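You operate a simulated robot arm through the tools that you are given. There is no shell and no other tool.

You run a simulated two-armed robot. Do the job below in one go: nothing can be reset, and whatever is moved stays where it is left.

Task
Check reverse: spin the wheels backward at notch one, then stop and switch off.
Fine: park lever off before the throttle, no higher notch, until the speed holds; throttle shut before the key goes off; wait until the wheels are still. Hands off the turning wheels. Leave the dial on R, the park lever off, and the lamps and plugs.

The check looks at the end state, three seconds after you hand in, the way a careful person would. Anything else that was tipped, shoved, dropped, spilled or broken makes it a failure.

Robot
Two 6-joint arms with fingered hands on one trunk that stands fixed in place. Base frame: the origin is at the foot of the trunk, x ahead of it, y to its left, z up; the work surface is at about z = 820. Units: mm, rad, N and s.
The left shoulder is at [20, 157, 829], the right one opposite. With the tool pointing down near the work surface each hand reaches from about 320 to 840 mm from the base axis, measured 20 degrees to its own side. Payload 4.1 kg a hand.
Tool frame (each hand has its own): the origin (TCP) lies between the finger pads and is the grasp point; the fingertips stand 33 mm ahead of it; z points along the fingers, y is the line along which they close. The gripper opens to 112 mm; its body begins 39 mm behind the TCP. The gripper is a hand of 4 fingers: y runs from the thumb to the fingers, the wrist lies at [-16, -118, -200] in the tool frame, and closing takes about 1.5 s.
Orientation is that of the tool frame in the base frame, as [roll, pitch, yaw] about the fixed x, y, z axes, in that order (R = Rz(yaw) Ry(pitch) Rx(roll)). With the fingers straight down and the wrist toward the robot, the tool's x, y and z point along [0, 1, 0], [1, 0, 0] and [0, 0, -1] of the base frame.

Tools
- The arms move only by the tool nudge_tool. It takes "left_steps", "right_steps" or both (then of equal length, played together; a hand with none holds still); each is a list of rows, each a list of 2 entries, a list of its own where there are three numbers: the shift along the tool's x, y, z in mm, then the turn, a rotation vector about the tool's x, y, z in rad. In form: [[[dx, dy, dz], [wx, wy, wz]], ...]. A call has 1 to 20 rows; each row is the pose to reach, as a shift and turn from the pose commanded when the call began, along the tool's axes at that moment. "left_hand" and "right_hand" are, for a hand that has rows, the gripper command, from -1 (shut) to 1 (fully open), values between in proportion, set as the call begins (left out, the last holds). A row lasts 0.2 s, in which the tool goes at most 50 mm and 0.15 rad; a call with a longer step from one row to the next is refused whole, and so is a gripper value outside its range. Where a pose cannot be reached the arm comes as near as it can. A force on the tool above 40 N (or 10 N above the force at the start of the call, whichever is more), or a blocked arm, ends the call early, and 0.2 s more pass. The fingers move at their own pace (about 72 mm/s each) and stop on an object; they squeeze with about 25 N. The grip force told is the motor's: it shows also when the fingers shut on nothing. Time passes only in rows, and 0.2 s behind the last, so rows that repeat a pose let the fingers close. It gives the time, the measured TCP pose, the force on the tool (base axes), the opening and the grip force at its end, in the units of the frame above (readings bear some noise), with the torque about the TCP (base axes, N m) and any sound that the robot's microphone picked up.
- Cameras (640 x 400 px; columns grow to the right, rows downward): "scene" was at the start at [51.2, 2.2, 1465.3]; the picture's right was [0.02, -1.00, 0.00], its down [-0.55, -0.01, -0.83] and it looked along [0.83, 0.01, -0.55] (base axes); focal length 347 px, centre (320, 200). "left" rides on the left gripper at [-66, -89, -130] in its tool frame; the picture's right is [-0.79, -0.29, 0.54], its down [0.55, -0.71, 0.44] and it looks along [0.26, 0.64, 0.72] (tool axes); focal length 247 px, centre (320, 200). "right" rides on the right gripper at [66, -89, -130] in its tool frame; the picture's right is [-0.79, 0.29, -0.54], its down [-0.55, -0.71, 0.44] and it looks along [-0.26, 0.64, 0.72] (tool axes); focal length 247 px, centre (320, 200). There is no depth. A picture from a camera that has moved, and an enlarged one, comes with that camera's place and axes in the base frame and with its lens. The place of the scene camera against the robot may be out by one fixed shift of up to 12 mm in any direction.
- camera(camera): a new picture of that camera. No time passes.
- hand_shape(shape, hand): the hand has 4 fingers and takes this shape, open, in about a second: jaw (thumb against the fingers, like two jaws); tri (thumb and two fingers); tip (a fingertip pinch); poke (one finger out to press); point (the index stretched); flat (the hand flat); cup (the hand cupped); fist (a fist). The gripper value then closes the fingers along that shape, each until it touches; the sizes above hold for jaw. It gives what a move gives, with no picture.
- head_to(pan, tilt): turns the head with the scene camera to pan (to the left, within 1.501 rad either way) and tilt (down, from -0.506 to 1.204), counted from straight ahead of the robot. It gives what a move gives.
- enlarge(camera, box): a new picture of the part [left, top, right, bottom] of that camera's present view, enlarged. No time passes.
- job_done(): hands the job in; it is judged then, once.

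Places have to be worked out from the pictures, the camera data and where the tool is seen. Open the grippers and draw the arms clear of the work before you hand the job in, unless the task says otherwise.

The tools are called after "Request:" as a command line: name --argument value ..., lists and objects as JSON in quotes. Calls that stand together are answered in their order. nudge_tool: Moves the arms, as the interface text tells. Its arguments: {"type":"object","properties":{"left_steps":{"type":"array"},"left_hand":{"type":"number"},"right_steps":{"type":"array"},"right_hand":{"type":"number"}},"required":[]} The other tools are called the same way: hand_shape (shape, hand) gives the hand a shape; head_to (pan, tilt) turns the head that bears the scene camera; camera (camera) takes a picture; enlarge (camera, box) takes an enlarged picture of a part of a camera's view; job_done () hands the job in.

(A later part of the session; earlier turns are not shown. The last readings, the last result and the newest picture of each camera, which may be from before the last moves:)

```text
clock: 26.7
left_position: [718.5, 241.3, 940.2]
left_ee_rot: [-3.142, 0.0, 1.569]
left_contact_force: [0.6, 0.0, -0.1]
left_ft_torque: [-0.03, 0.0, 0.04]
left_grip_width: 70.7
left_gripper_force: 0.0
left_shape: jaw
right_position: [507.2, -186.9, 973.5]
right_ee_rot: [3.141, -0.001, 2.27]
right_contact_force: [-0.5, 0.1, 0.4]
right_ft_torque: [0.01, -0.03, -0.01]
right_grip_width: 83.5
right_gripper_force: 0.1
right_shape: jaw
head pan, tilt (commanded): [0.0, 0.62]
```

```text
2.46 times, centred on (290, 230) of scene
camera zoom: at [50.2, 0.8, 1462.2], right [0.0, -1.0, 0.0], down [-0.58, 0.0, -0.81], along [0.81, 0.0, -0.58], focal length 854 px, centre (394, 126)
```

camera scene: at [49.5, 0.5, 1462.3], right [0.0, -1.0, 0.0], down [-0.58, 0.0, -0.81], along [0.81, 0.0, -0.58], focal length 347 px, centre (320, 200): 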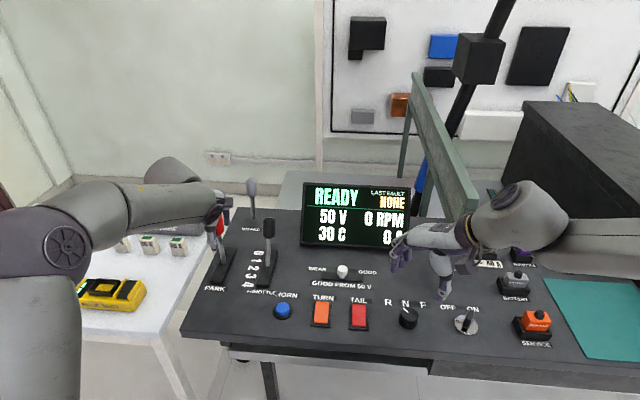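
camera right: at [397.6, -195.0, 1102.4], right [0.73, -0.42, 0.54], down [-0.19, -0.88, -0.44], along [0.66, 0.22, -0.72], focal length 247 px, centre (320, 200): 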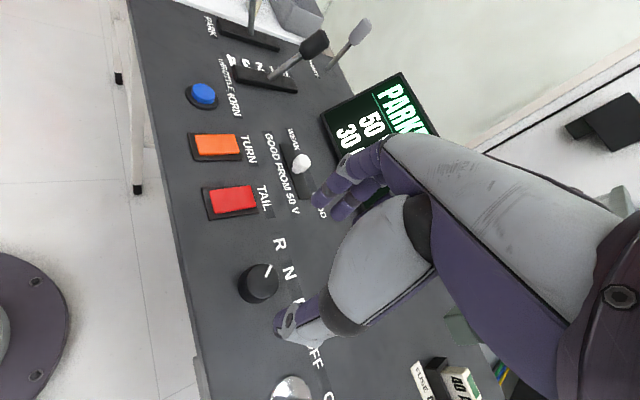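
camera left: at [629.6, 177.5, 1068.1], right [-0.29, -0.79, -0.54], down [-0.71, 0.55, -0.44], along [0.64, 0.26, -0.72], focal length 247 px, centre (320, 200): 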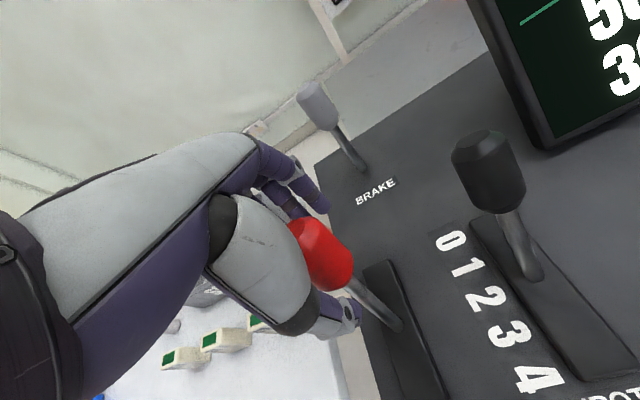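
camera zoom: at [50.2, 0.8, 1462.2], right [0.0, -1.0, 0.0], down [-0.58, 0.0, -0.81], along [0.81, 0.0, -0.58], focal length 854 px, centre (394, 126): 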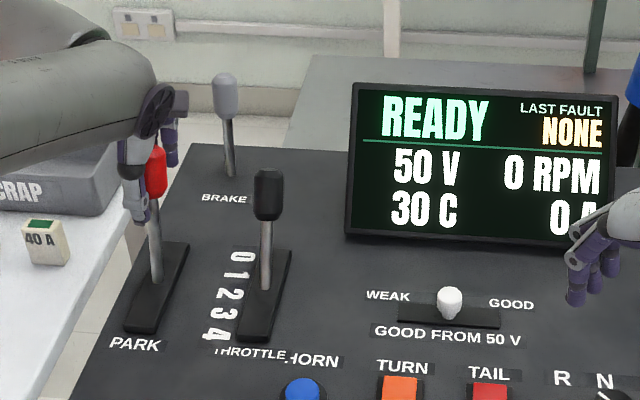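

The lever has gone past upright and leans forward; there's no force at the moment. I push 12 mm more gently to feel if it's at its stop.

Request:
nudge_tool --left_steps '[[[-0.2, 3, 0], [0, 0, 0]], [[-0.5, 6, 0], [0, 0, 0]], [[-0.8, 9, 0], [0, 0, 0]], [[-1.0, 12, 0], [0, 0, 0]]]'

Request:
enlarge --camera "scene" --box '[160, 160, 420, 300]'

Request:
camera --camera "left"

```text
clock: 27.7
left_position: [730.1, 240.6, 940.0]
left_ee_rot: [-3.14, 0.0, 1.569]
left_contact_force: [-8.3, 1.3, 1.5]
left_ft_torque: [0.03, 0.15, -0.1]
left_grip_width: 75.3
left_gripper_force: 0.1
left_shape: jaw
right_position: [508.2, -187.9, 972.6]
right_ee_rot: [-3.14, 0.0, 2.271]
right_contact_force: [-0.9, 0.6, 0.6]
right_ft_torque: [0.0, 0.02, 0.01]
right_grip_width: 83.7
right_gripper_force: 0.0
right_shape: jaw
head pan, tilt (commanded): [0.0, 0.62]
```

```text
2.46 times, centred on (290, 230) of scene
camera zoom: at [49.8, 0.9, 1462.3], right [0.0, -1.0, 0.0], down [-0.58, 0.0, -0.81], along [0.81, 0.0, -0.58], focal length 854 px, centre (394, 126)
```

zoom: 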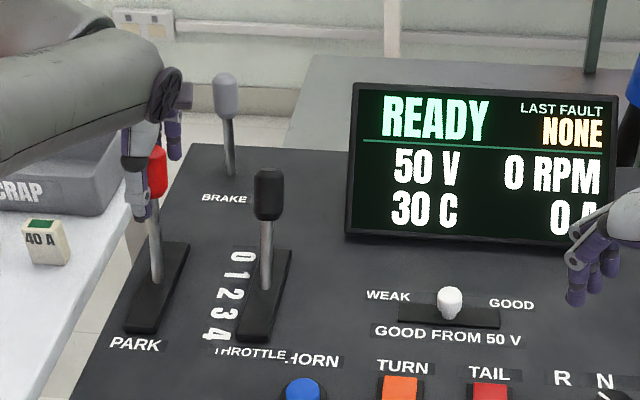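

```text
taken
camera left: at [641.1, 176.4, 1068.3], right [-0.29, -0.79, -0.54], down [-0.71, 0.55, -0.43], along [0.64, 0.26, -0.72], focal length 247 px, centre (320, 200)
```

left: 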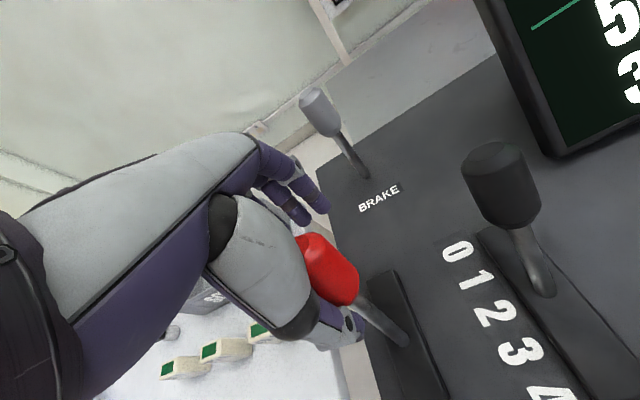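

The knob stayed put while the thumb bent back with 8 N: it's at its stop, and the screen reads READY. I ease back, open and lift the left hand clear.

Request:
nudge_tool --left_steps '[[[0.5, -6, 0], [0, 0, 0]], [[1, -12, 0], [0, 0, 0]], [[1, -12, 0], [0, 0, 0]], [[1, -12, -20], [0, 0, 0]], [[1, -12, -45], [0, 0, 0]], [[1, -12, -75], [0, 0, 0]], [[1, -12, -105], [0, 0, 0]], [[1, -12, -120], [0, 0, 0]]]' --left_hand 0.8

Request:
camera --camera "left"

Request:
camera --camera "scene"

```text
clock: 29.5
left_position: [718.8, 242.6, 1058.7]
left_ee_rot: [-3.141, 0.0, 1.572]
left_contact_force: [-0.1, 0.7, -0.3]
left_ft_torque: [-0.01, 0.02, 0.01]
left_grip_width: 100.7
left_gripper_force: 0.0
left_shape: jaw
right_position: [509.1, -187.1, 971.8]
right_ee_rot: [3.141, -0.001, 2.271]
right_contact_force: [0.4, 0.8, 0.3]
right_ft_torque: [0.04, 0.01, -0.01]
right_grip_width: 83.7
right_gripper_force: 0.0
right_shape: jaw
head pan, tilt (commanded): [0.0, 0.62]
```

```text
taken
camera left: at [630.4, 177.4, 1187.9], right [-0.29, -0.79, -0.54], down [-0.71, 0.55, -0.44], along [0.64, 0.26, -0.72], focal length 247 px, centre (320, 200)
```

left: 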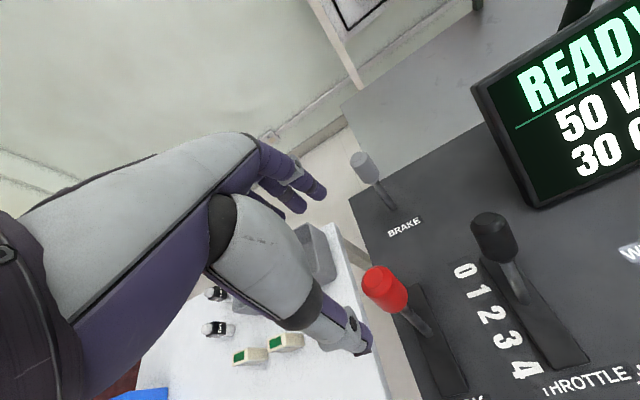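

```text
taken
camera scene: at [50.2, 0.9, 1462.2], right [0.0, -1.0, 0.0], down [-0.58, 0.0, -0.81], along [0.81, 0.0, -0.58], focal length 347 px, centre (320, 200)
```

scene: 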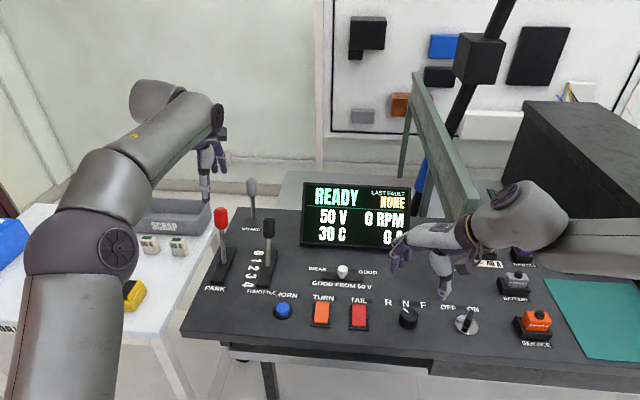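

Park lever leans forward and stays there. The right hand hides part of the screen, so I lift it, turn it back and carry it over near the key for later.

Request:
nudge_tool --right_steps '[[[0, 0, -25], [0, 0, 0]], [[0, 0, -50], [0, 0, 0]], [[-9, -12, -75], [0, 0, 0.1]], [[-19, -25, -88], [0, 0, 0.2]], [[-30, -40, -88], [0, 0, 0.3]], [[-41, -55, -88], [0, 0, 0.4]], [[-52, -70, -88], [0, 0, 0.5]], [[-63, -85, -88], [0, 0, 0.6]], [[-75, -100, -88], [0, 0, 0.7]], [[-75, -100, -88], [0, 0, 0.7]]]' --right_hand 1

Request:
camera --camera "right"

Request:
camera --camera "scene"

```text
clock: 31.7
left_position: [720.2, 242.3, 1059.4]
left_ee_rot: [-3.141, 0.0, 1.572]
left_contact_force: [-0.4, -0.1, 1.0]
left_ft_torque: [-0.02, 0.0, 0.03]
left_grip_width: 100.5
left_gripper_force: 0.1
left_shape: jaw
right_position: [489.4, -341.4, 1046.7]
right_ee_rot: [2.963, -0.026, 1.623]
right_contact_force: [-0.1, -0.9, 0.0]
right_ft_torque: [0.01, 0.02, -0.01]
right_grip_width: 111.7
right_gripper_force: 0.0
right_shape: jaw
right hand out of reach, approached as far as the arm can: row 3, 4, 5, 6, 7, 8, 9
head pan, tilt (commanded): [0.0, 0.62]
```

```text
taken
camera right: at [375.0, -285.2, 1160.4], right [0.23, -0.8, 0.56], down [-0.59, -0.57, -0.57], along [0.77, -0.2, -0.6], focal length 247 px, centre (320, 200)
```

right: 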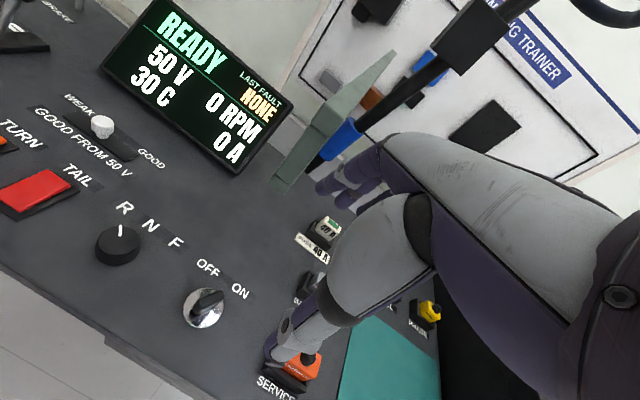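

```text
taken
camera scene: at [50.1, 0.7, 1462.2], right [0.0, -1.0, 0.0], down [-0.58, 0.0, -0.81], along [0.81, 0.0, -0.58], focal length 347 px, centre (320, 200)
```

scene: 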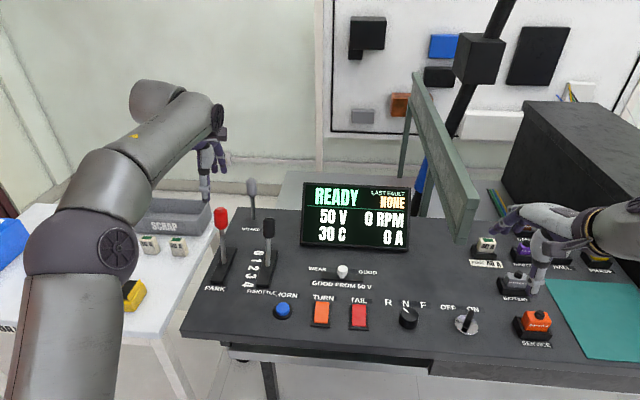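

The whole screen is visible now: READY, 50 V, 0 RPM, 0 A. The right arm strained again, so I'll sort it out before the key; now I carry the left hand over to the throttle knob at about (709, 125), staying high.

Request:
nudge_tool --left_steps '[[[-25, -3, 0], [0, 0, 0]], [[-50, -6, 0], [0, 0, 0]], [[-75, -8, 0], [0, 0, 0]], [[-100, -10, 0], [0, 0, 0]], [[-117, -10, 0], [0, 0, 0]], [[-117, -10, 0], [0, 0, 0]]]' --left_hand 1

Request:
camera --camera "left"

Request:
camera --camera "scene"

```text
clock: 33.1
left_position: [709.4, 124.4, 1060.0]
left_ee_rot: [3.142, -0.001, 1.571]
left_contact_force: [-0.1, -0.1, -0.9]
left_ft_torque: [0.01, -0.01, -0.02]
left_grip_width: 111.3
left_gripper_force: 0.0
left_shape: jaw
right_position: [488.6, -341.0, 1045.5]
right_ee_rot: [2.963, -0.026, 1.625]
right_contact_force: [0.3, -1.0, 0.1]
right_ft_torque: [0.02, -0.03, -0.01]
right_grip_width: 111.9
right_gripper_force: 0.0
right_shape: jaw
head pan, tilt (commanded): [0.0, 0.62]
```

```text
taken
camera left: at [618.7, 60.3, 1188.1], right [-0.29, -0.79, -0.54], down [-0.71, 0.55, -0.44], along [0.64, 0.26, -0.72], focal length 247 px, centre (320, 200)
```

left: 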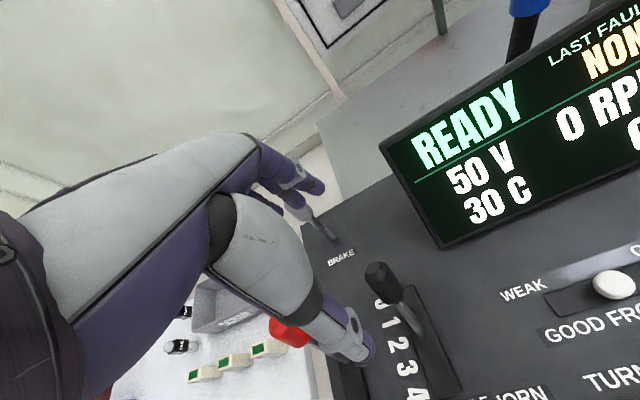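

```text
taken
camera scene: at [50.2, 0.8, 1462.2], right [0.0, -1.0, 0.0], down [-0.58, 0.0, -0.81], along [0.81, 0.0, -0.58], focal length 347 px, centre (320, 200)
```

scene: 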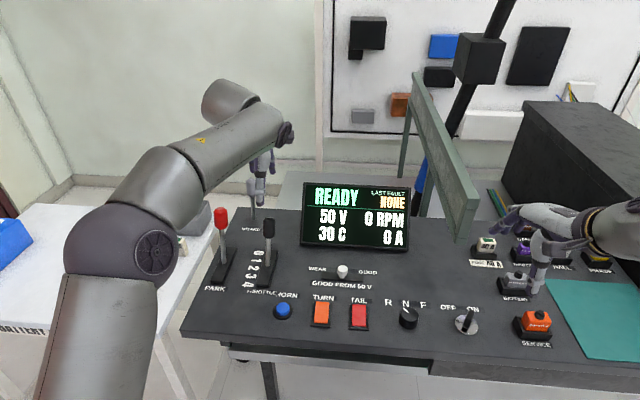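

The knob is at about (707, 127) right under the open hand. I descend around it to TCP z≈918 with thumb on the near side and fingers on the far side.

Request:
nudge_tool --left_steps '[[[1, 0, 20], [0, 0, 0]], [[2, 0, 40], [0, 0, 0]], [[2, 0, 60], [0, 0, 0]], [[2, 0, 80], [0, 0, 0]], [[2, 0, 95], [0, 0, 0]], [[2, 0, 105], [0, 0, 0]], [[2, 0, 115], [0, 0, 0]], [[2, 0, 125], [0, 0, 0]], [[2, 0, 125], [0, 0, 0]]]'

Request:
camera --camera "left"

Request:
enlarge --camera "scene" --box '[180, 150, 420, 300]'

```text
clock: 35.1
left_position: [708.9, 126.9, 935.2]
left_ee_rot: [3.141, 0.0, 1.57]
left_contact_force: [0.6, -0.1, -1.4]
left_ft_torque: [0.01, 0.01, 0.01]
left_grip_width: 111.8
left_gripper_force: 0.0
left_shape: jaw
right_position: [488.3, -341.8, 1045.7]
right_ee_rot: [2.965, -0.025, 1.626]
right_contact_force: [0.2, -0.9, -1.3]
right_ft_torque: [-0.03, 0.04, -0.01]
right_grip_width: 112.2
right_gripper_force: 0.1
right_shape: jaw
head pan, tilt (commanded): [0.0, 0.62]
```

```text
taken
camera left: at [619.2, 63.0, 1063.0], right [-0.29, -0.79, -0.54], down [-0.71, 0.55, -0.44], along [0.64, 0.26, -0.72], focal length 247 px, centre (320, 200)
```

left: 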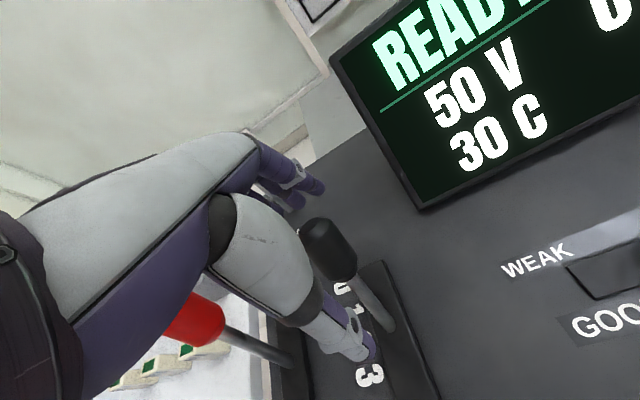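

```text
2.67 times, centred on (300, 225) of scene
camera zoom: at [50.2, 0.8, 1462.2], right [0.0, -1.0, 0.0], down [-0.58, 0.0, -0.81], along [0.81, 0.0, -0.58], focal length 925 px, centre (373, 133)
```

zoom: 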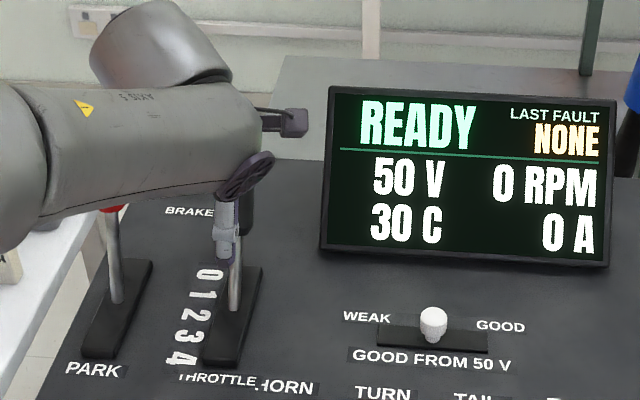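

Clear on both sides, no contact, display unchanged. I go down 15 mm more and close the hand to a loose cage about 62 mm wide around the knob.

Request:
nudge_tool --left_steps '[[[0, 0, 6], [0, 0, 0]], [[0, 0, 12], [0, 0, 0]], [[0, 0, 15], [0, 0, 0]], [[0, 0, 15], [0, 0, 0]]]' --left_hand 0.12

Request:
camera --camera "left"

Request:
enlarge --camera "scene" --box '[180, 150, 420, 300]'

```text
clock: 36.1
left_position: [709.1, 128.1, 919.0]
left_ee_rot: [-3.141, -0.001, 1.571]
left_contact_force: [-0.3, 0.4, -0.5]
left_ft_torque: [-0.02, 0.02, -0.04]
left_grip_width: 63.0
left_gripper_force: 0.1
left_shape: jaw
right_position: [488.6, -342.0, 1046.5]
right_ee_rot: [2.963, -0.025, 1.626]
right_contact_force: [-0.6, 0.8, -0.2]
right_ft_torque: [0.02, -0.05, 0.0]
right_grip_width: 112.2
right_gripper_force: 0.1
right_shape: jaw
head pan, tilt (commanded): [0.0, 0.62]
```

```text
taken
camera left: at [619.5, 63.1, 1047.4], right [-0.29, -0.79, -0.54], down [-0.71, 0.55, -0.44], along [0.64, 0.26, -0.72], focal length 247 px, centre (320, 200)
```

left: 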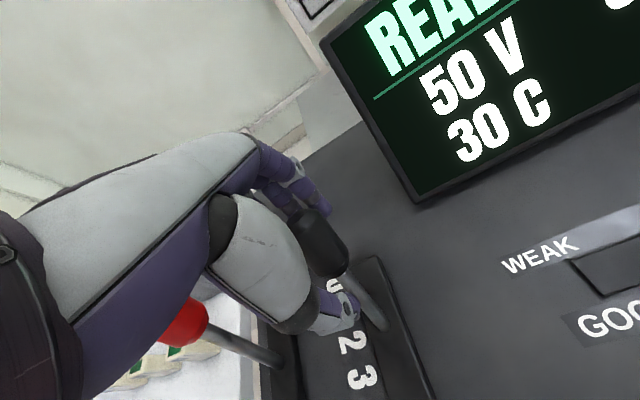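

```text
2.67 times, centred on (300, 225) of scene
camera zoom: at [50.2, 0.8, 1462.2], right [0.0, -1.0, 0.0], down [-0.58, 0.0, -0.81], along [0.81, 0.0, -0.58], focal length 925 px, centre (373, 133)
```

zoom: 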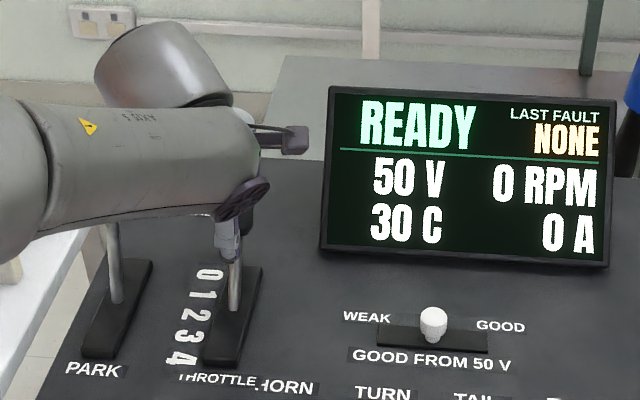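

Loose cage is set, still READY and 0 RPM. I draw back toward the robot in small steps, watching the force and the screen.

Request:
nudge_tool --left_steps '[[[0.2, -3, 0], [0, 0, 0]], [[0.4, -6, 0], [0, 0, 0]], [[0.7, -9, 0], [0, 0, 0]], [[0.9, -12, 0], [0, 0, 0]]]'

Request:
enlarge --camera "scene" --box '[180, 150, 420, 300]'

Request:
camera --camera "left"

```text
clock: 37.1
left_position: [698.6, 127.8, 920.5]
left_ee_rot: [-3.142, 0.0, 1.572]
left_contact_force: [0.9, -0.1, 0.2]
left_ft_torque: [0.02, 0.0, 0.01]
left_grip_width: 63.0
left_gripper_force: 0.0
left_shape: jaw
right_position: [489.7, -340.7, 1046.4]
right_ee_rot: [2.965, -0.026, 1.626]
right_contact_force: [0.5, -0.8, 0.4]
right_ft_torque: [0.02, -0.01, -0.02]
right_grip_width: 111.9
right_gripper_force: 0.1
right_shape: jaw
head pan, tilt (commanded): [0.0, 0.62]
```

```text
2.67 times, centred on (300, 225) of scene
camera zoom: at [50.2, 0.8, 1462.2], right [0.0, -1.0, 0.0], down [-0.58, 0.0, -0.81], along [0.81, 0.0, -0.58], focal length 925 px, centre (373, 133)
```

zoom: 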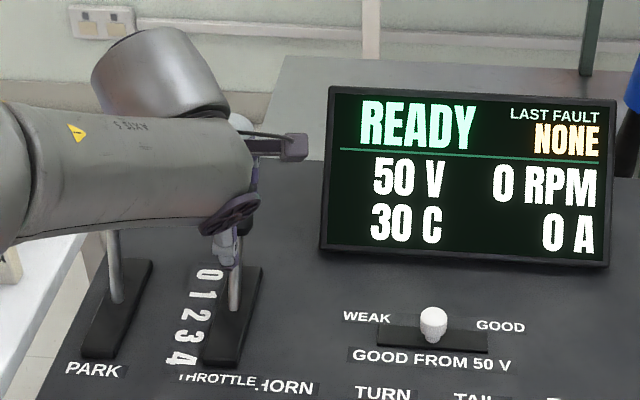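

```text
taken
camera left: at [608.8, 62.9, 1048.6], right [-0.29, -0.79, -0.54], down [-0.71, 0.55, -0.44], along [0.64, 0.26, -0.72], focal length 247 px, centre (320, 200)
```

left: 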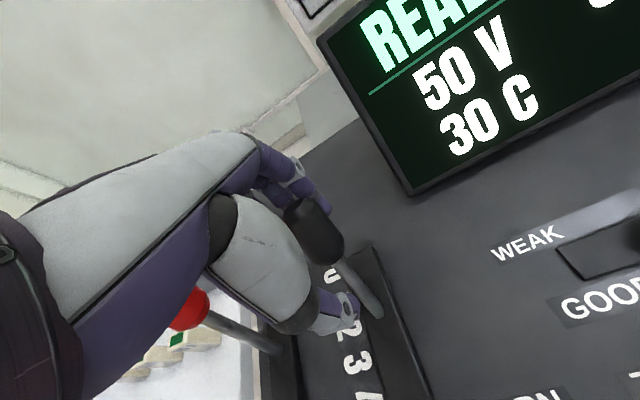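

No contact yet; the lever hasn't moved. I continue back another 9 mm.

Request:
nudge_tool --left_steps '[[[0.2, -3, 0], [0, 0, 0]], [[0.5, -6, 0], [0, 0, 0]], [[0.8, -9, 0], [0, 0, 0]]]'

Request:
enlarge --camera "scene" --box '[180, 150, 420, 300]'

Request:
camera --camera "left"

```text
clock: 37.9
left_position: [691.7, 128.7, 919.7]
left_ee_rot: [3.14, 0.002, 1.569]
left_contact_force: [2.4, -0.6, 0.7]
left_ft_torque: [0.0, -0.04, -0.02]
left_grip_width: 63.8
left_gripper_force: 0.1
left_shape: jaw
right_position: [489.2, -340.5, 1045.9]
right_ee_rot: [2.964, -0.025, 1.627]
right_contact_force: [-0.3, 0.0, 0.8]
right_ft_torque: [0.02, -0.02, -0.01]
right_grip_width: 111.9
right_gripper_force: 0.2
right_shape: jaw
head pan, tilt (commanded): [0.0, 0.62]
```

```text
2.67 times, centred on (300, 225) of scene
camera zoom: at [50.3, 0.8, 1462.2], right [0.0, -1.0, 0.0], down [-0.58, 0.0, -0.81], along [0.81, 0.0, -0.58], focal length 925 px, centre (373, 133)
```

zoom: 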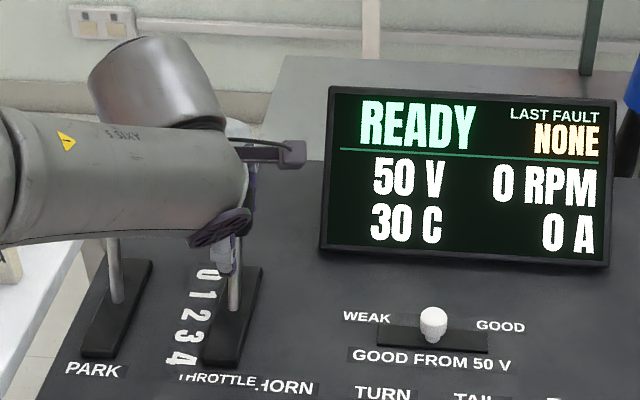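

```text
taken
camera left: at [600.7, 63.8, 1048.1], right [-0.29, -0.79, -0.54], down [-0.71, 0.55, -0.44], along [0.64, 0.26, -0.72], focal length 247 px, centre (320, 200)
```

left: 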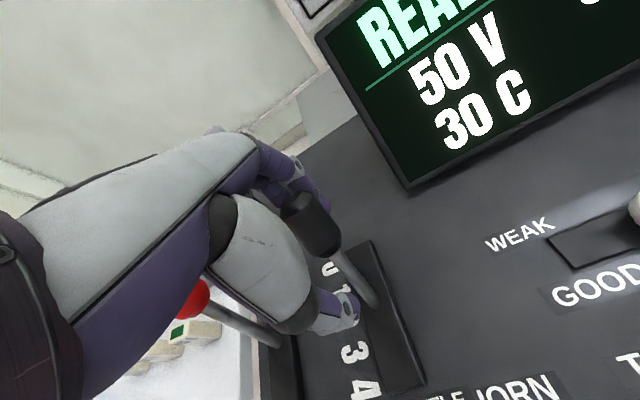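

Light contact now (2.4 N): the fingers touch the knob's far side. I pull on in 3 mm steps and check the screen.

Request:
nudge_tool --left_steps '[[[0.2, -2.5, 0], [0, 0, 0]], [[0.4, -5, 0], [0, 0, 0]], [[0.6, -7.5, 0], [0, 0, 0]]]'

Request:
enlarge --camera "scene" --box '[180, 150, 420, 300]'

Request:
camera --camera "left"

```text
clock: 38.7
left_position: [681.2, 129.7, 919.4]
left_ee_rot: [3.14, -0.001, 1.569]
left_contact_force: [1.1, -1.9, 1.2]
left_ft_torque: [0.01, 0.02, -0.02]
left_grip_width: 63.6
left_gripper_force: 0.1
left_shape: jaw
right_position: [489.6, -341.4, 1046.6]
right_ee_rot: [2.965, -0.027, 1.628]
right_contact_force: [0.1, 0.0, -0.3]
right_ft_torque: [0.02, -0.02, 0.0]
right_grip_width: 112.2
right_gripper_force: 0.1
right_shape: jaw
head pan, tilt (commanded): [0.0, 0.62]
```

```text
2.67 times, centred on (300, 225) of scene
camera zoom: at [50.2, 0.7, 1462.2], right [0.0, -1.0, 0.0], down [-0.58, 0.0, -0.81], along [0.81, 0.0, -0.58], focal length 925 px, centre (373, 133)
```

zoom: 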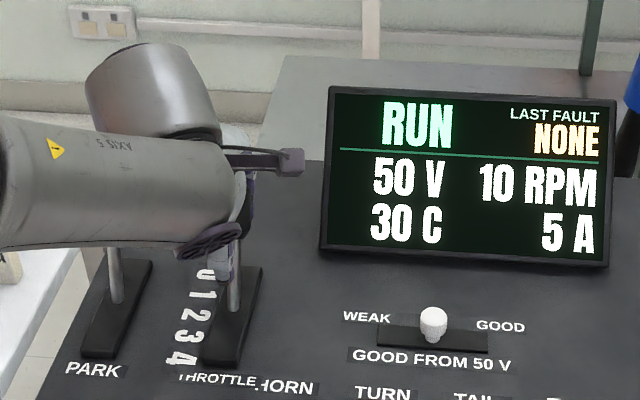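

```text
taken
camera left: at [592.0, 64.6, 1047.5], right [-0.29, -0.79, -0.54], down [-0.71, 0.55, -0.43], along [0.64, 0.26, -0.72], focal length 247 px, centre (320, 200)
```

left: 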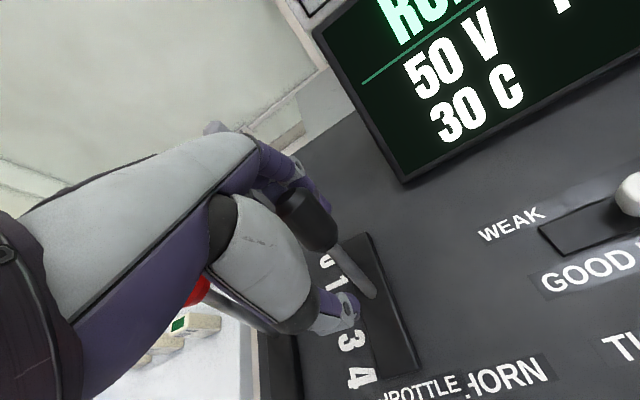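

RUN, 10 RPM, 5 A: the throttle has just entered notch one. I hold still a second and look at how the lever sits and how the speed goes.

Request:
nudge_tool --left_steps '[[[0, 0, 0], [0, 0, 0]], [[0, 0, 0], [0, 0, 0]], [[0, 0, 0], [0, 0, 0]], [[0, 0, 0], [0, 0, 0]]]'

Request:
camera --camera "scene"

Request:
enlarge --camera "scene" --box '[180, 150, 420, 300]'

Request:
enlarge --camera "left" --box '[240, 150, 480, 400]'

```text
clock: 39.7
left_position: [681.4, 130.3, 919.6]
left_ee_rot: [3.141, 0.001, 1.571]
left_contact_force: [0.6, -0.3, 0.1]
left_ft_torque: [-0.02, 0.0, 0.02]
left_grip_width: 63.4
left_gripper_force: 0.1
left_shape: jaw
right_position: [489.9, -341.2, 1046.0]
right_ee_rot: [2.965, -0.025, 1.625]
right_contact_force: [-0.4, -0.6, 0.0]
right_ft_torque: [0.01, 0.01, 0.01]
right_grip_width: 111.9
right_gripper_force: 0.0
right_shape: jaw
head pan, tilt (commanded): [0.0, 0.62]
```

```text
taken
camera scene: at [50.2, 0.8, 1462.2], right [0.0, -1.0, 0.0], down [-0.58, 0.0, -0.81], along [0.81, 0.0, -0.58], focal length 347 px, centre (320, 200)
```

scene: 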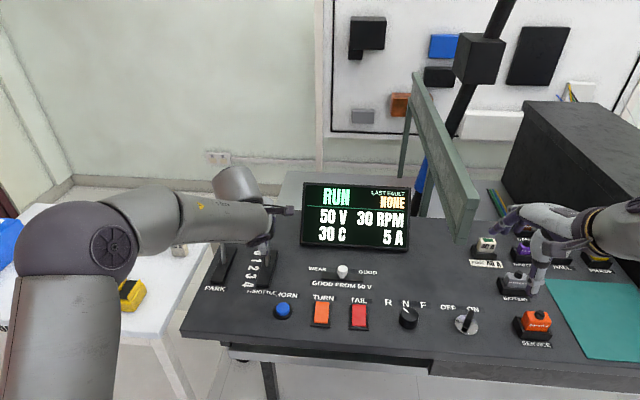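

```text
2.67 times, centred on (300, 225) of scene
camera zoom: at [50.2, 0.8, 1462.2], right [0.0, -1.0, 0.0], down [-0.58, 0.0, -0.81], along [0.81, 0.0, -0.58], focal length 925 px, centre (373, 133)
```

zoom: 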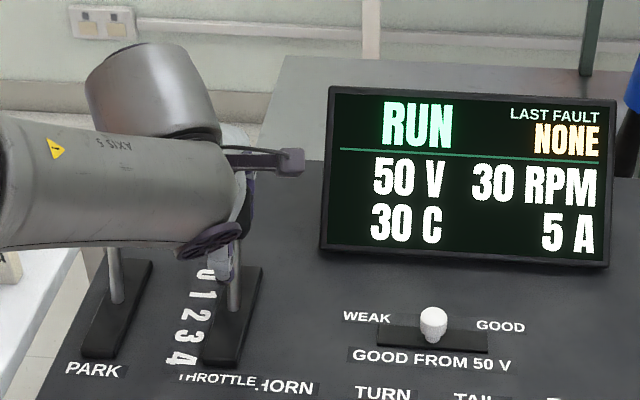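

```text
1.60 times, centred on (360, 275) of left
camera zoom: at [592.1, 64.7, 1047.6], right [-0.29, -0.79, -0.54], down [-0.71, 0.55, -0.44], along [0.64, 0.26, -0.72], focal length 395 px, centre (256, 80)
```

zoom: 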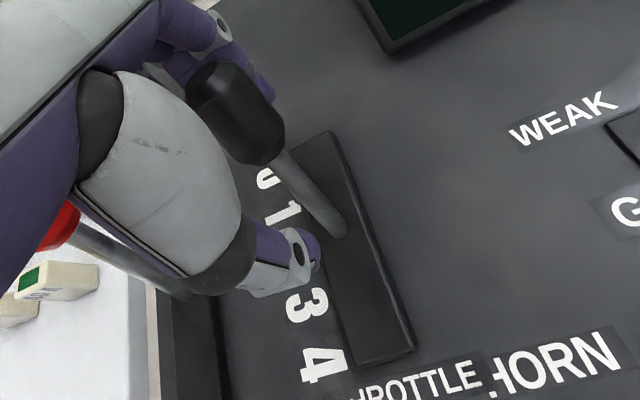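

The motor spins up smoothly (30 RPM, 5 A) with hardly any force on the hand. I hold the lever exactly here and wait to see where the speed settles.

Request:
nudge_tool --left_steps '[[[0, 0, 0], [0, 0, 0]], [[0, 0, 0], [0, 0, 0]], [[0, 0, 0], [0, 0, 0]], [[0, 0, 0], [0, 0, 0]], [[0, 0, 0], [0, 0, 0]], [[0, 0, 0], [0, 0, 0]], [[0, 0, 0], [0, 0, 0]], [[0, 0, 0], [0, 0, 0]], [[0, 0, 0], [0, 0, 0]], [[0, 0, 0], [0, 0, 0]]]'

Request:
enlarge --camera "scene" --box '[180, 150, 420, 300]'

Request:
enlarge --camera "left" --box '[240, 150, 480, 400]'

```text
clock: 41.9
left_position: [681.3, 129.1, 918.4]
left_ee_rot: [-3.141, -0.001, 1.571]
left_contact_force: [0.2, -0.2, 0.7]
left_ft_torque: [-0.03, 0.03, -0.03]
left_grip_width: 63.3
left_gripper_force: 0.1
left_shape: jaw
right_position: [488.7, -341.5, 1047.5]
right_ee_rot: [2.963, -0.026, 1.627]
right_contact_force: [-0.4, -0.7, 0.0]
right_ft_torque: [0.02, 0.0, 0.0]
right_grip_width: 112.3
right_gripper_force: 0.0
right_shape: jaw
head pan, tilt (commanded): [0.0, 0.62]
```

```text
2.67 times, centred on (300, 225) of scene
camera zoom: at [50.2, 0.8, 1462.2], right [0.0, -1.0, 0.0], down [-0.58, 0.0, -0.81], along [0.81, 0.0, -0.58], focal length 925 px, centre (373, 133)
```

zoom: 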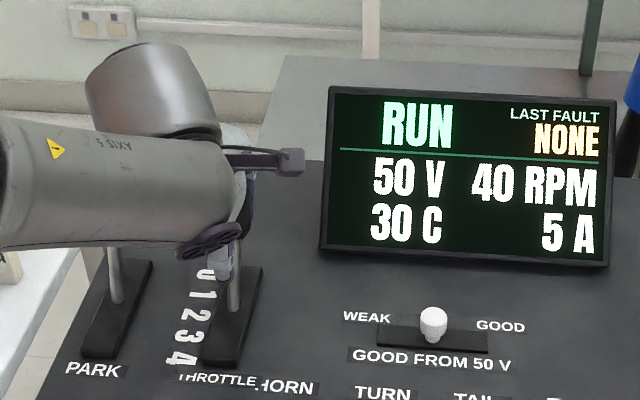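

```text
1.60 times, centred on (360, 275) of left
camera zoom: at [592.1, 64.7, 1047.7], right [-0.29, -0.79, -0.54], down [-0.71, 0.55, -0.44], along [0.64, 0.26, -0.72], focal length 395 px, centre (256, 80)
```

zoom: 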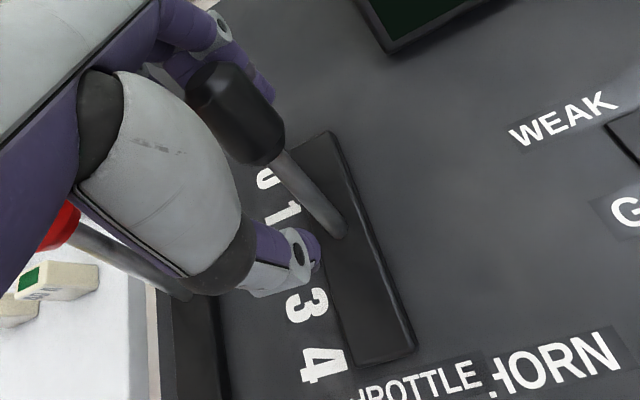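

40 RPM now. I keep holding while turning the head right to see the wheels and their direction of spin.

Request:
head_to --pan -0.75 --tilt 0.55

Request:
camera --camera "scene"

Request:
nudge_tool --left_steps '[[[0, 0, 0], [0, 0, 0]]]'

Request:
camera --camera "scene"

```text
clock: 43.0
left_position: [680.9, 129.3, 919.7]
left_ee_rot: [3.141, 0.0, 1.571]
left_contact_force: [0.2, -0.4, 0.4]
left_ft_torque: [-0.01, 0.0, -0.03]
left_grip_width: 63.5
left_gripper_force: 0.0
left_shape: jaw
right_position: [490.1, -341.1, 1047.0]
right_ee_rot: [2.964, -0.026, 1.625]
right_contact_force: [-0.3, 0.1, -0.3]
right_ft_torque: [0.03, -0.01, 0.0]
right_grip_width: 112.1
right_gripper_force: 0.1
right_shape: jaw
head pan, tilt (commanded): [-0.75, 0.55]
```

```text
taken
camera scene: at [28.1, -60.4, 1468.4], right [-0.68, -0.73, 0.0], down [-0.38, 0.36, -0.85], along [0.62, -0.58, -0.52], focal length 347 px, centre (320, 200)
```

scene: 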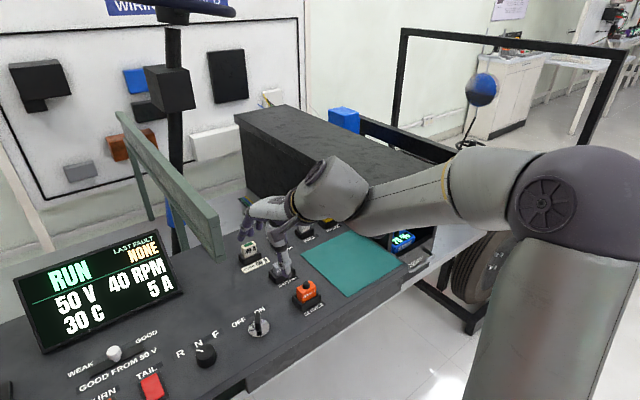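

```text
clock: 43.4
left_position: [682.4, 129.0, 919.4]
left_ee_rot: [-3.141, -0.001, 1.57]
left_contact_force: [0.9, -0.3, 0.4]
left_ft_torque: [-0.02, 0.01, -0.06]
left_grip_width: 63.6
left_gripper_force: 0.0
left_shape: jaw
right_position: [488.3, -341.7, 1046.5]
right_ee_rot: [2.963, -0.026, 1.625]
right_contact_force: [-0.1, 0.4, -0.2]
right_ft_torque: [-0.02, -0.01, 0.02]
right_grip_width: 112.0
right_gripper_force: 0.1
right_shape: jaw
head pan, tilt (commanded): [-0.75, 0.55]
```

```text
taken
camera scene: at [28.1, -60.5, 1468.4], right [-0.68, -0.73, 0.0], down [-0.38, 0.36, -0.85], along [0.62, -0.58, -0.52], focal length 347 px, centre (320, 200)
```

scene: 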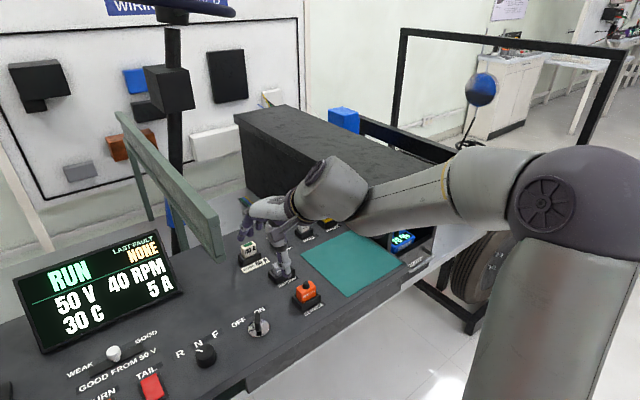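

Speed reads 40 RPM again. I enlarge the wheel in two moments to see that it turns and which way.

Request:
enlarge --camera "scene" --box '[420, 220, 540, 340]'

Request:
nudge_tool --left_steps '[[[0, 0, 0], [0, 0, 0]]]'

Request:
enlarge --camera "scene" --box '[420, 220, 540, 340]'

Request:
enlarge --camera "scene" --box '[160, 310, 290, 400]'

```text
3.33 times, centred on (480, 280) of scene
camera zoom: at [28.1, -60.5, 1468.4], right [-0.68, -0.73, 0.0], down [-0.38, 0.36, -0.85], along [0.62, -0.58, -0.52], focal length 1156 px, centre (-213, -67)
```

zoom: 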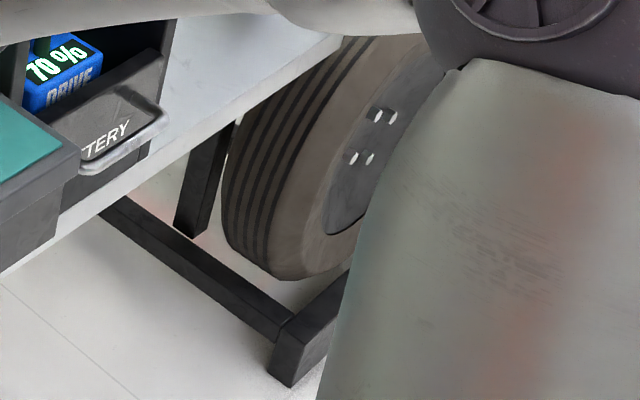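

```text
clock: 43.8
left_position: [681.5, 129.1, 920.6]
left_ee_rot: [3.141, 0.001, 1.57]
left_contact_force: [-0.3, -0.7, -0.8]
left_ft_torque: [-0.02, -0.03, 0.0]
left_grip_width: 63.5
left_gripper_force: 0.0
left_shape: jaw
right_position: [488.8, -341.3, 1045.9]
right_ee_rot: [2.963, -0.025, 1.626]
right_contact_force: [0.1, 0.4, 0.8]
right_ft_torque: [0.0, 0.0, 0.0]
right_grip_width: 112.1
right_gripper_force: 0.0
right_shape: jaw
head pan, tilt (commanded): [-0.75, 0.55]
```

```text
3.33 times, centred on (480, 280) of scene
camera zoom: at [28.1, -60.5, 1468.4], right [-0.68, -0.73, 0.0], down [-0.38, 0.36, -0.85], along [0.62, -0.58, -0.52], focal length 1156 px, centre (-213, -67)
```

zoom: 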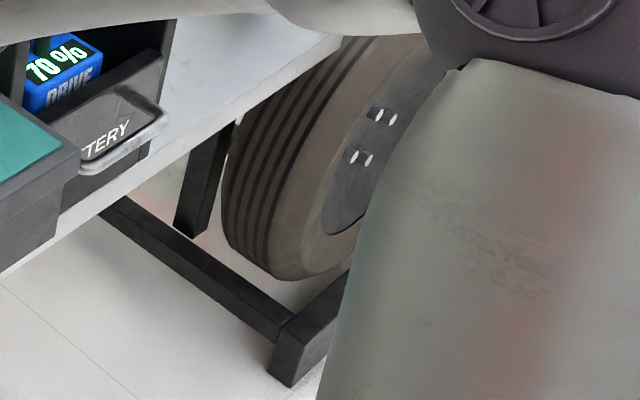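

```text
4.44 times, centred on (225, 355) of scene
camera zoom: at [28.1, -60.5, 1468.4], right [-0.68, -0.73, 0.0], down [-0.38, 0.36, -0.85], along [0.62, -0.58, -0.52], focal length 1542 px, centre (742, -489)
```

zoom: 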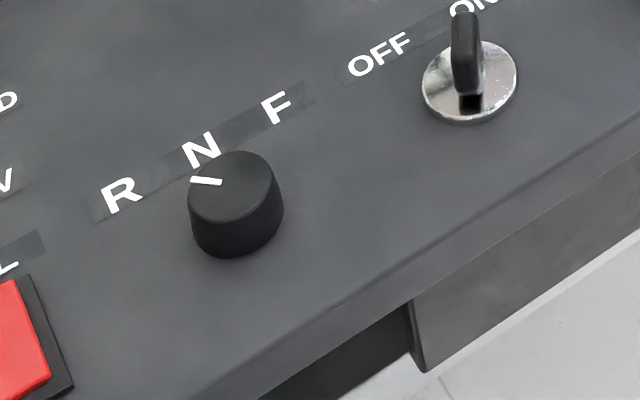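

The wheel's lug nuts look nearly the same after 0.4 s, which at 40 RPM is about a quarter turn, so direction isn't shown yet. I take another sample at a different interval and check that the speed holds.

Request:
head_to --pan -0.75 --tilt 0.55

Request:
enlarge --camera "scene" --box '[450, 220, 510, 300]'

Request:
head_to --pan -0.75 --tilt 0.55

Request:
enlarge --camera "scene" --box '[450, 220, 510, 300]'

Request:
camera --camera "scene"

```text
clock: 44.4
left_position: [681.3, 129.7, 920.0]
left_ee_rot: [3.141, 0.0, 1.571]
left_contact_force: [-0.6, -0.7, 1.0]
left_ft_torque: [-0.01, -0.02, 0.0]
left_grip_width: 63.7
left_gripper_force: 0.0
left_shape: jaw
right_position: [489.9, -341.0, 1046.3]
right_ee_rot: [2.964, -0.027, 1.628]
right_contact_force: [-0.3, -0.8, -0.4]
right_ft_torque: [0.0, 0.01, 0.01]
right_grip_width: 111.9
right_gripper_force: 0.0
right_shape: jaw
head pan, tilt (commanded): [-0.75, 0.55]
```

```text
5.00 times, centred on (480, 260) of scene
camera zoom: at [28.1, -60.5, 1468.4], right [-0.68, -0.73, 0.0], down [-0.38, 0.36, -0.85], along [0.62, -0.58, -0.52], focal length 1734 px, centre (-480, -100)
```

zoom: 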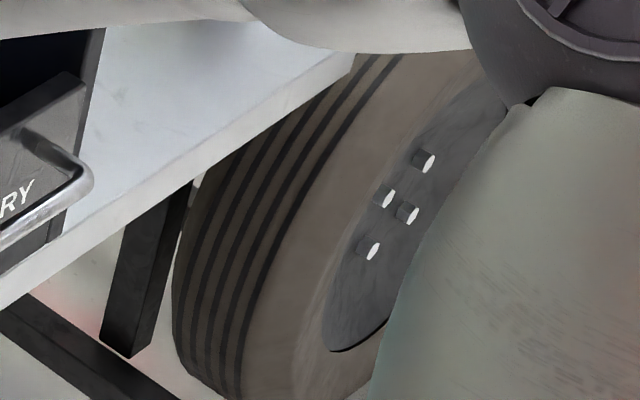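

```text
clock: 45.0
left_position: [682.2, 130.2, 919.4]
left_ee_rot: [3.141, 0.0, 1.569]
left_contact_force: [0.3, -0.6, -0.5]
left_ft_torque: [-0.01, -0.01, 0.01]
left_grip_width: 63.4
left_gripper_force: 0.1
left_shape: jaw
right_position: [489.5, -341.0, 1046.7]
right_ee_rot: [2.964, -0.026, 1.626]
right_contact_force: [1.2, 0.7, -0.7]
right_ft_torque: [-0.04, -0.01, -0.02]
right_grip_width: 112.2
right_gripper_force: 0.2
right_shape: jaw
head pan, tilt (commanded): [-0.75, 0.55]
```

```text
5.00 times, centred on (480, 260) of scene
camera zoom: at [28.1, -60.5, 1468.4], right [-0.68, -0.73, 0.0], down [-0.38, 0.36, -0.85], along [0.62, -0.58, -0.52], focal length 1734 px, centre (-480, -100)
```

zoom: 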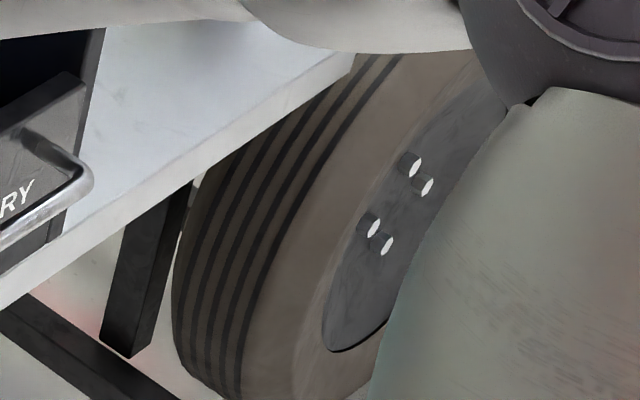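

```text
taken
camera scene: at [28.1, -60.5, 1468.4], right [-0.68, -0.73, 0.0], down [-0.38, 0.36, -0.85], along [0.62, -0.58, -0.52], focal length 347 px, centre (320, 200)
```

scene: 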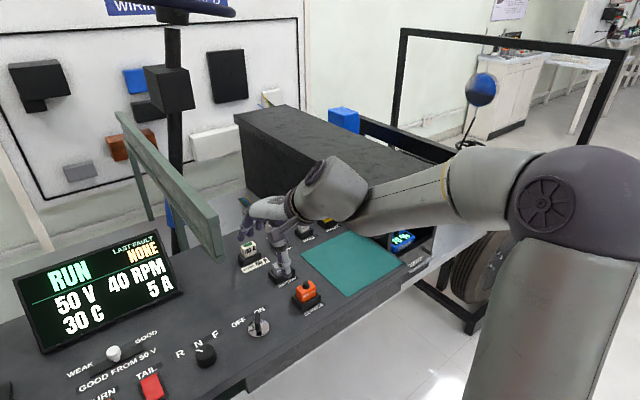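

Four lug nuts, and between the last samples (0.6 s) they moved the equivalent of +54°, i.e. 144° with the wheel's top going right, away from the steering column – backward at 40 RPM. Speed has read 40 for 3 s. I turn the head back and ease the lever 3 mm further into the notch to be sure it's a fixed step and not a sliding speed.

Request:
head_to --pan 0.0 --tilt 0.62

Request:
nudge_tool --left_steps '[[[0.1, -1.5, 0], [0, 0, 0]], [[0.2, -3, 0], [0, 0, 0]], [[0.2, -3, 0], [0, 0, 0]], [[0.2, -3, 0], [0, 0, 0]]]'

Request:
enlarge --camera "scene" --box '[180, 150, 420, 300]'

Request:
enlarge --camera "left" --box '[240, 150, 480, 400]'

```text
clock: 46.1
left_position: [681.3, 130.0, 919.7]
left_ee_rot: [3.141, -0.001, 1.57]
left_contact_force: [1.1, -0.7, 1.3]
left_ft_torque: [-0.01, 0.03, -0.02]
left_grip_width: 63.3
left_gripper_force: 0.0
left_shape: jaw
right_position: [488.5, -341.0, 1046.4]
right_ee_rot: [2.963, -0.027, 1.627]
right_contact_force: [-0.1, 0.2, 0.5]
right_ft_torque: [0.01, 0.02, 0.0]
right_grip_width: 111.9
right_gripper_force: 0.1
right_shape: jaw
head pan, tilt (commanded): [0.0, 0.62]
```

```text
clock: 47.1
left_position: [678.5, 129.5, 919.0]
left_ee_rot: [3.141, -0.001, 1.569]
left_contact_force: [0.6, -0.7, 1.5]
left_ft_torque: [0.0, -0.01, 0.02]
left_grip_width: 63.4
left_gripper_force: 0.0
left_shape: jaw
right_position: [488.9, -340.7, 1046.3]
right_ee_rot: [2.962, -0.025, 1.626]
right_contact_force: [0.0, 0.6, -0.1]
right_ft_torque: [0.0, 0.03, 0.0]
right_grip_width: 112.0
right_gripper_force: 0.2
right_shape: jaw
head pan, tilt (commanded): [0.0, 0.62]
```

```text
2.67 times, centred on (300, 225) of scene
camera zoom: at [50.2, 0.8, 1462.2], right [0.0, -1.0, 0.0], down [-0.58, 0.0, -0.81], along [0.81, 0.0, -0.58], focal length 925 px, centre (373, 133)
```

zoom: 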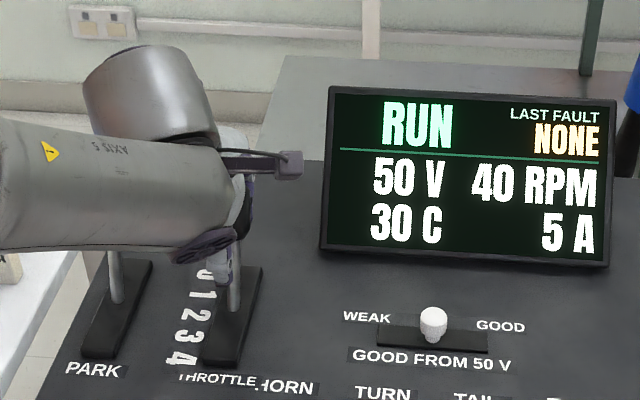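

```text
1.60 times, centred on (360, 275) of left
camera zoom: at [588.5, 65.3, 1047.7], right [-0.29, -0.79, -0.54], down [-0.71, 0.55, -0.44], along [0.64, 0.26, -0.72], focal length 395 px, centre (256, 80)
```

zoom: 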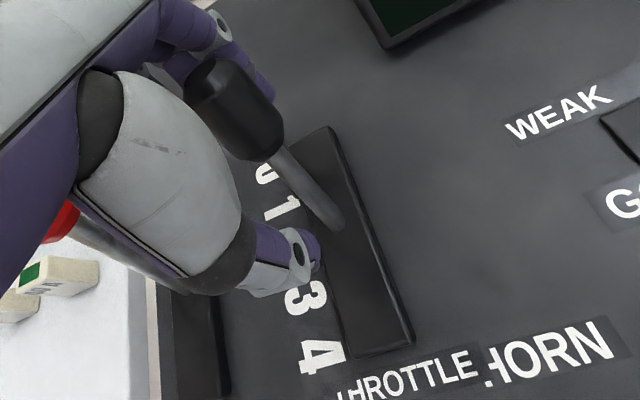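

Still 40 RPM and 5 A, so notch one is a fixed step. I hold two more seconds to confirm the speed holds.

Request:
nudge_tool --left_steps '[[[0, 0, 0], [0, 0, 0]], [[0, 0, 0], [0, 0, 0]], [[0, 0, 0], [0, 0, 0]], [[0, 0, 0], [0, 0, 0]], [[0, 0, 0], [0, 0, 0]], [[0, 0, 0], [0, 0, 0]], [[0, 0, 0], [0, 0, 0]], [[0, 0, 0], [0, 0, 0]], [[0, 0, 0], [0, 0, 0]], [[0, 0, 0], [0, 0, 0]]]'

Request:
enlarge --camera "scene" --box '[180, 150, 420, 300]'

```text
clock: 49.3
left_position: [678.3, 130.3, 919.4]
left_ee_rot: [3.141, -0.001, 1.569]
left_contact_force: [-0.6, -0.5, 0.4]
left_ft_torque: [-0.01, -0.02, 0.0]
left_grip_width: 63.3
left_gripper_force: 0.1
left_shape: jaw
right_position: [490.1, -340.0, 1046.8]
right_ee_rot: [2.964, -0.026, 1.626]
right_contact_force: [-0.9, -0.6, 0.1]
right_ft_torque: [-0.01, -0.01, -0.01]
right_grip_width: 111.9
right_gripper_force: 0.0
right_shape: jaw
head pan, tilt (commanded): [0.0, 0.62]
```

```text
2.67 times, centred on (300, 225) of scene
camera zoom: at [50.2, 0.8, 1462.2], right [0.0, -1.0, 0.0], down [-0.58, 0.0, -0.81], along [0.81, 0.0, -0.58], focal length 925 px, centre (373, 133)
```

zoom: 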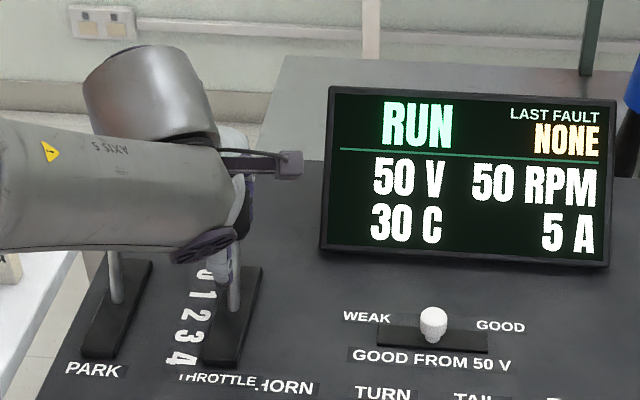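

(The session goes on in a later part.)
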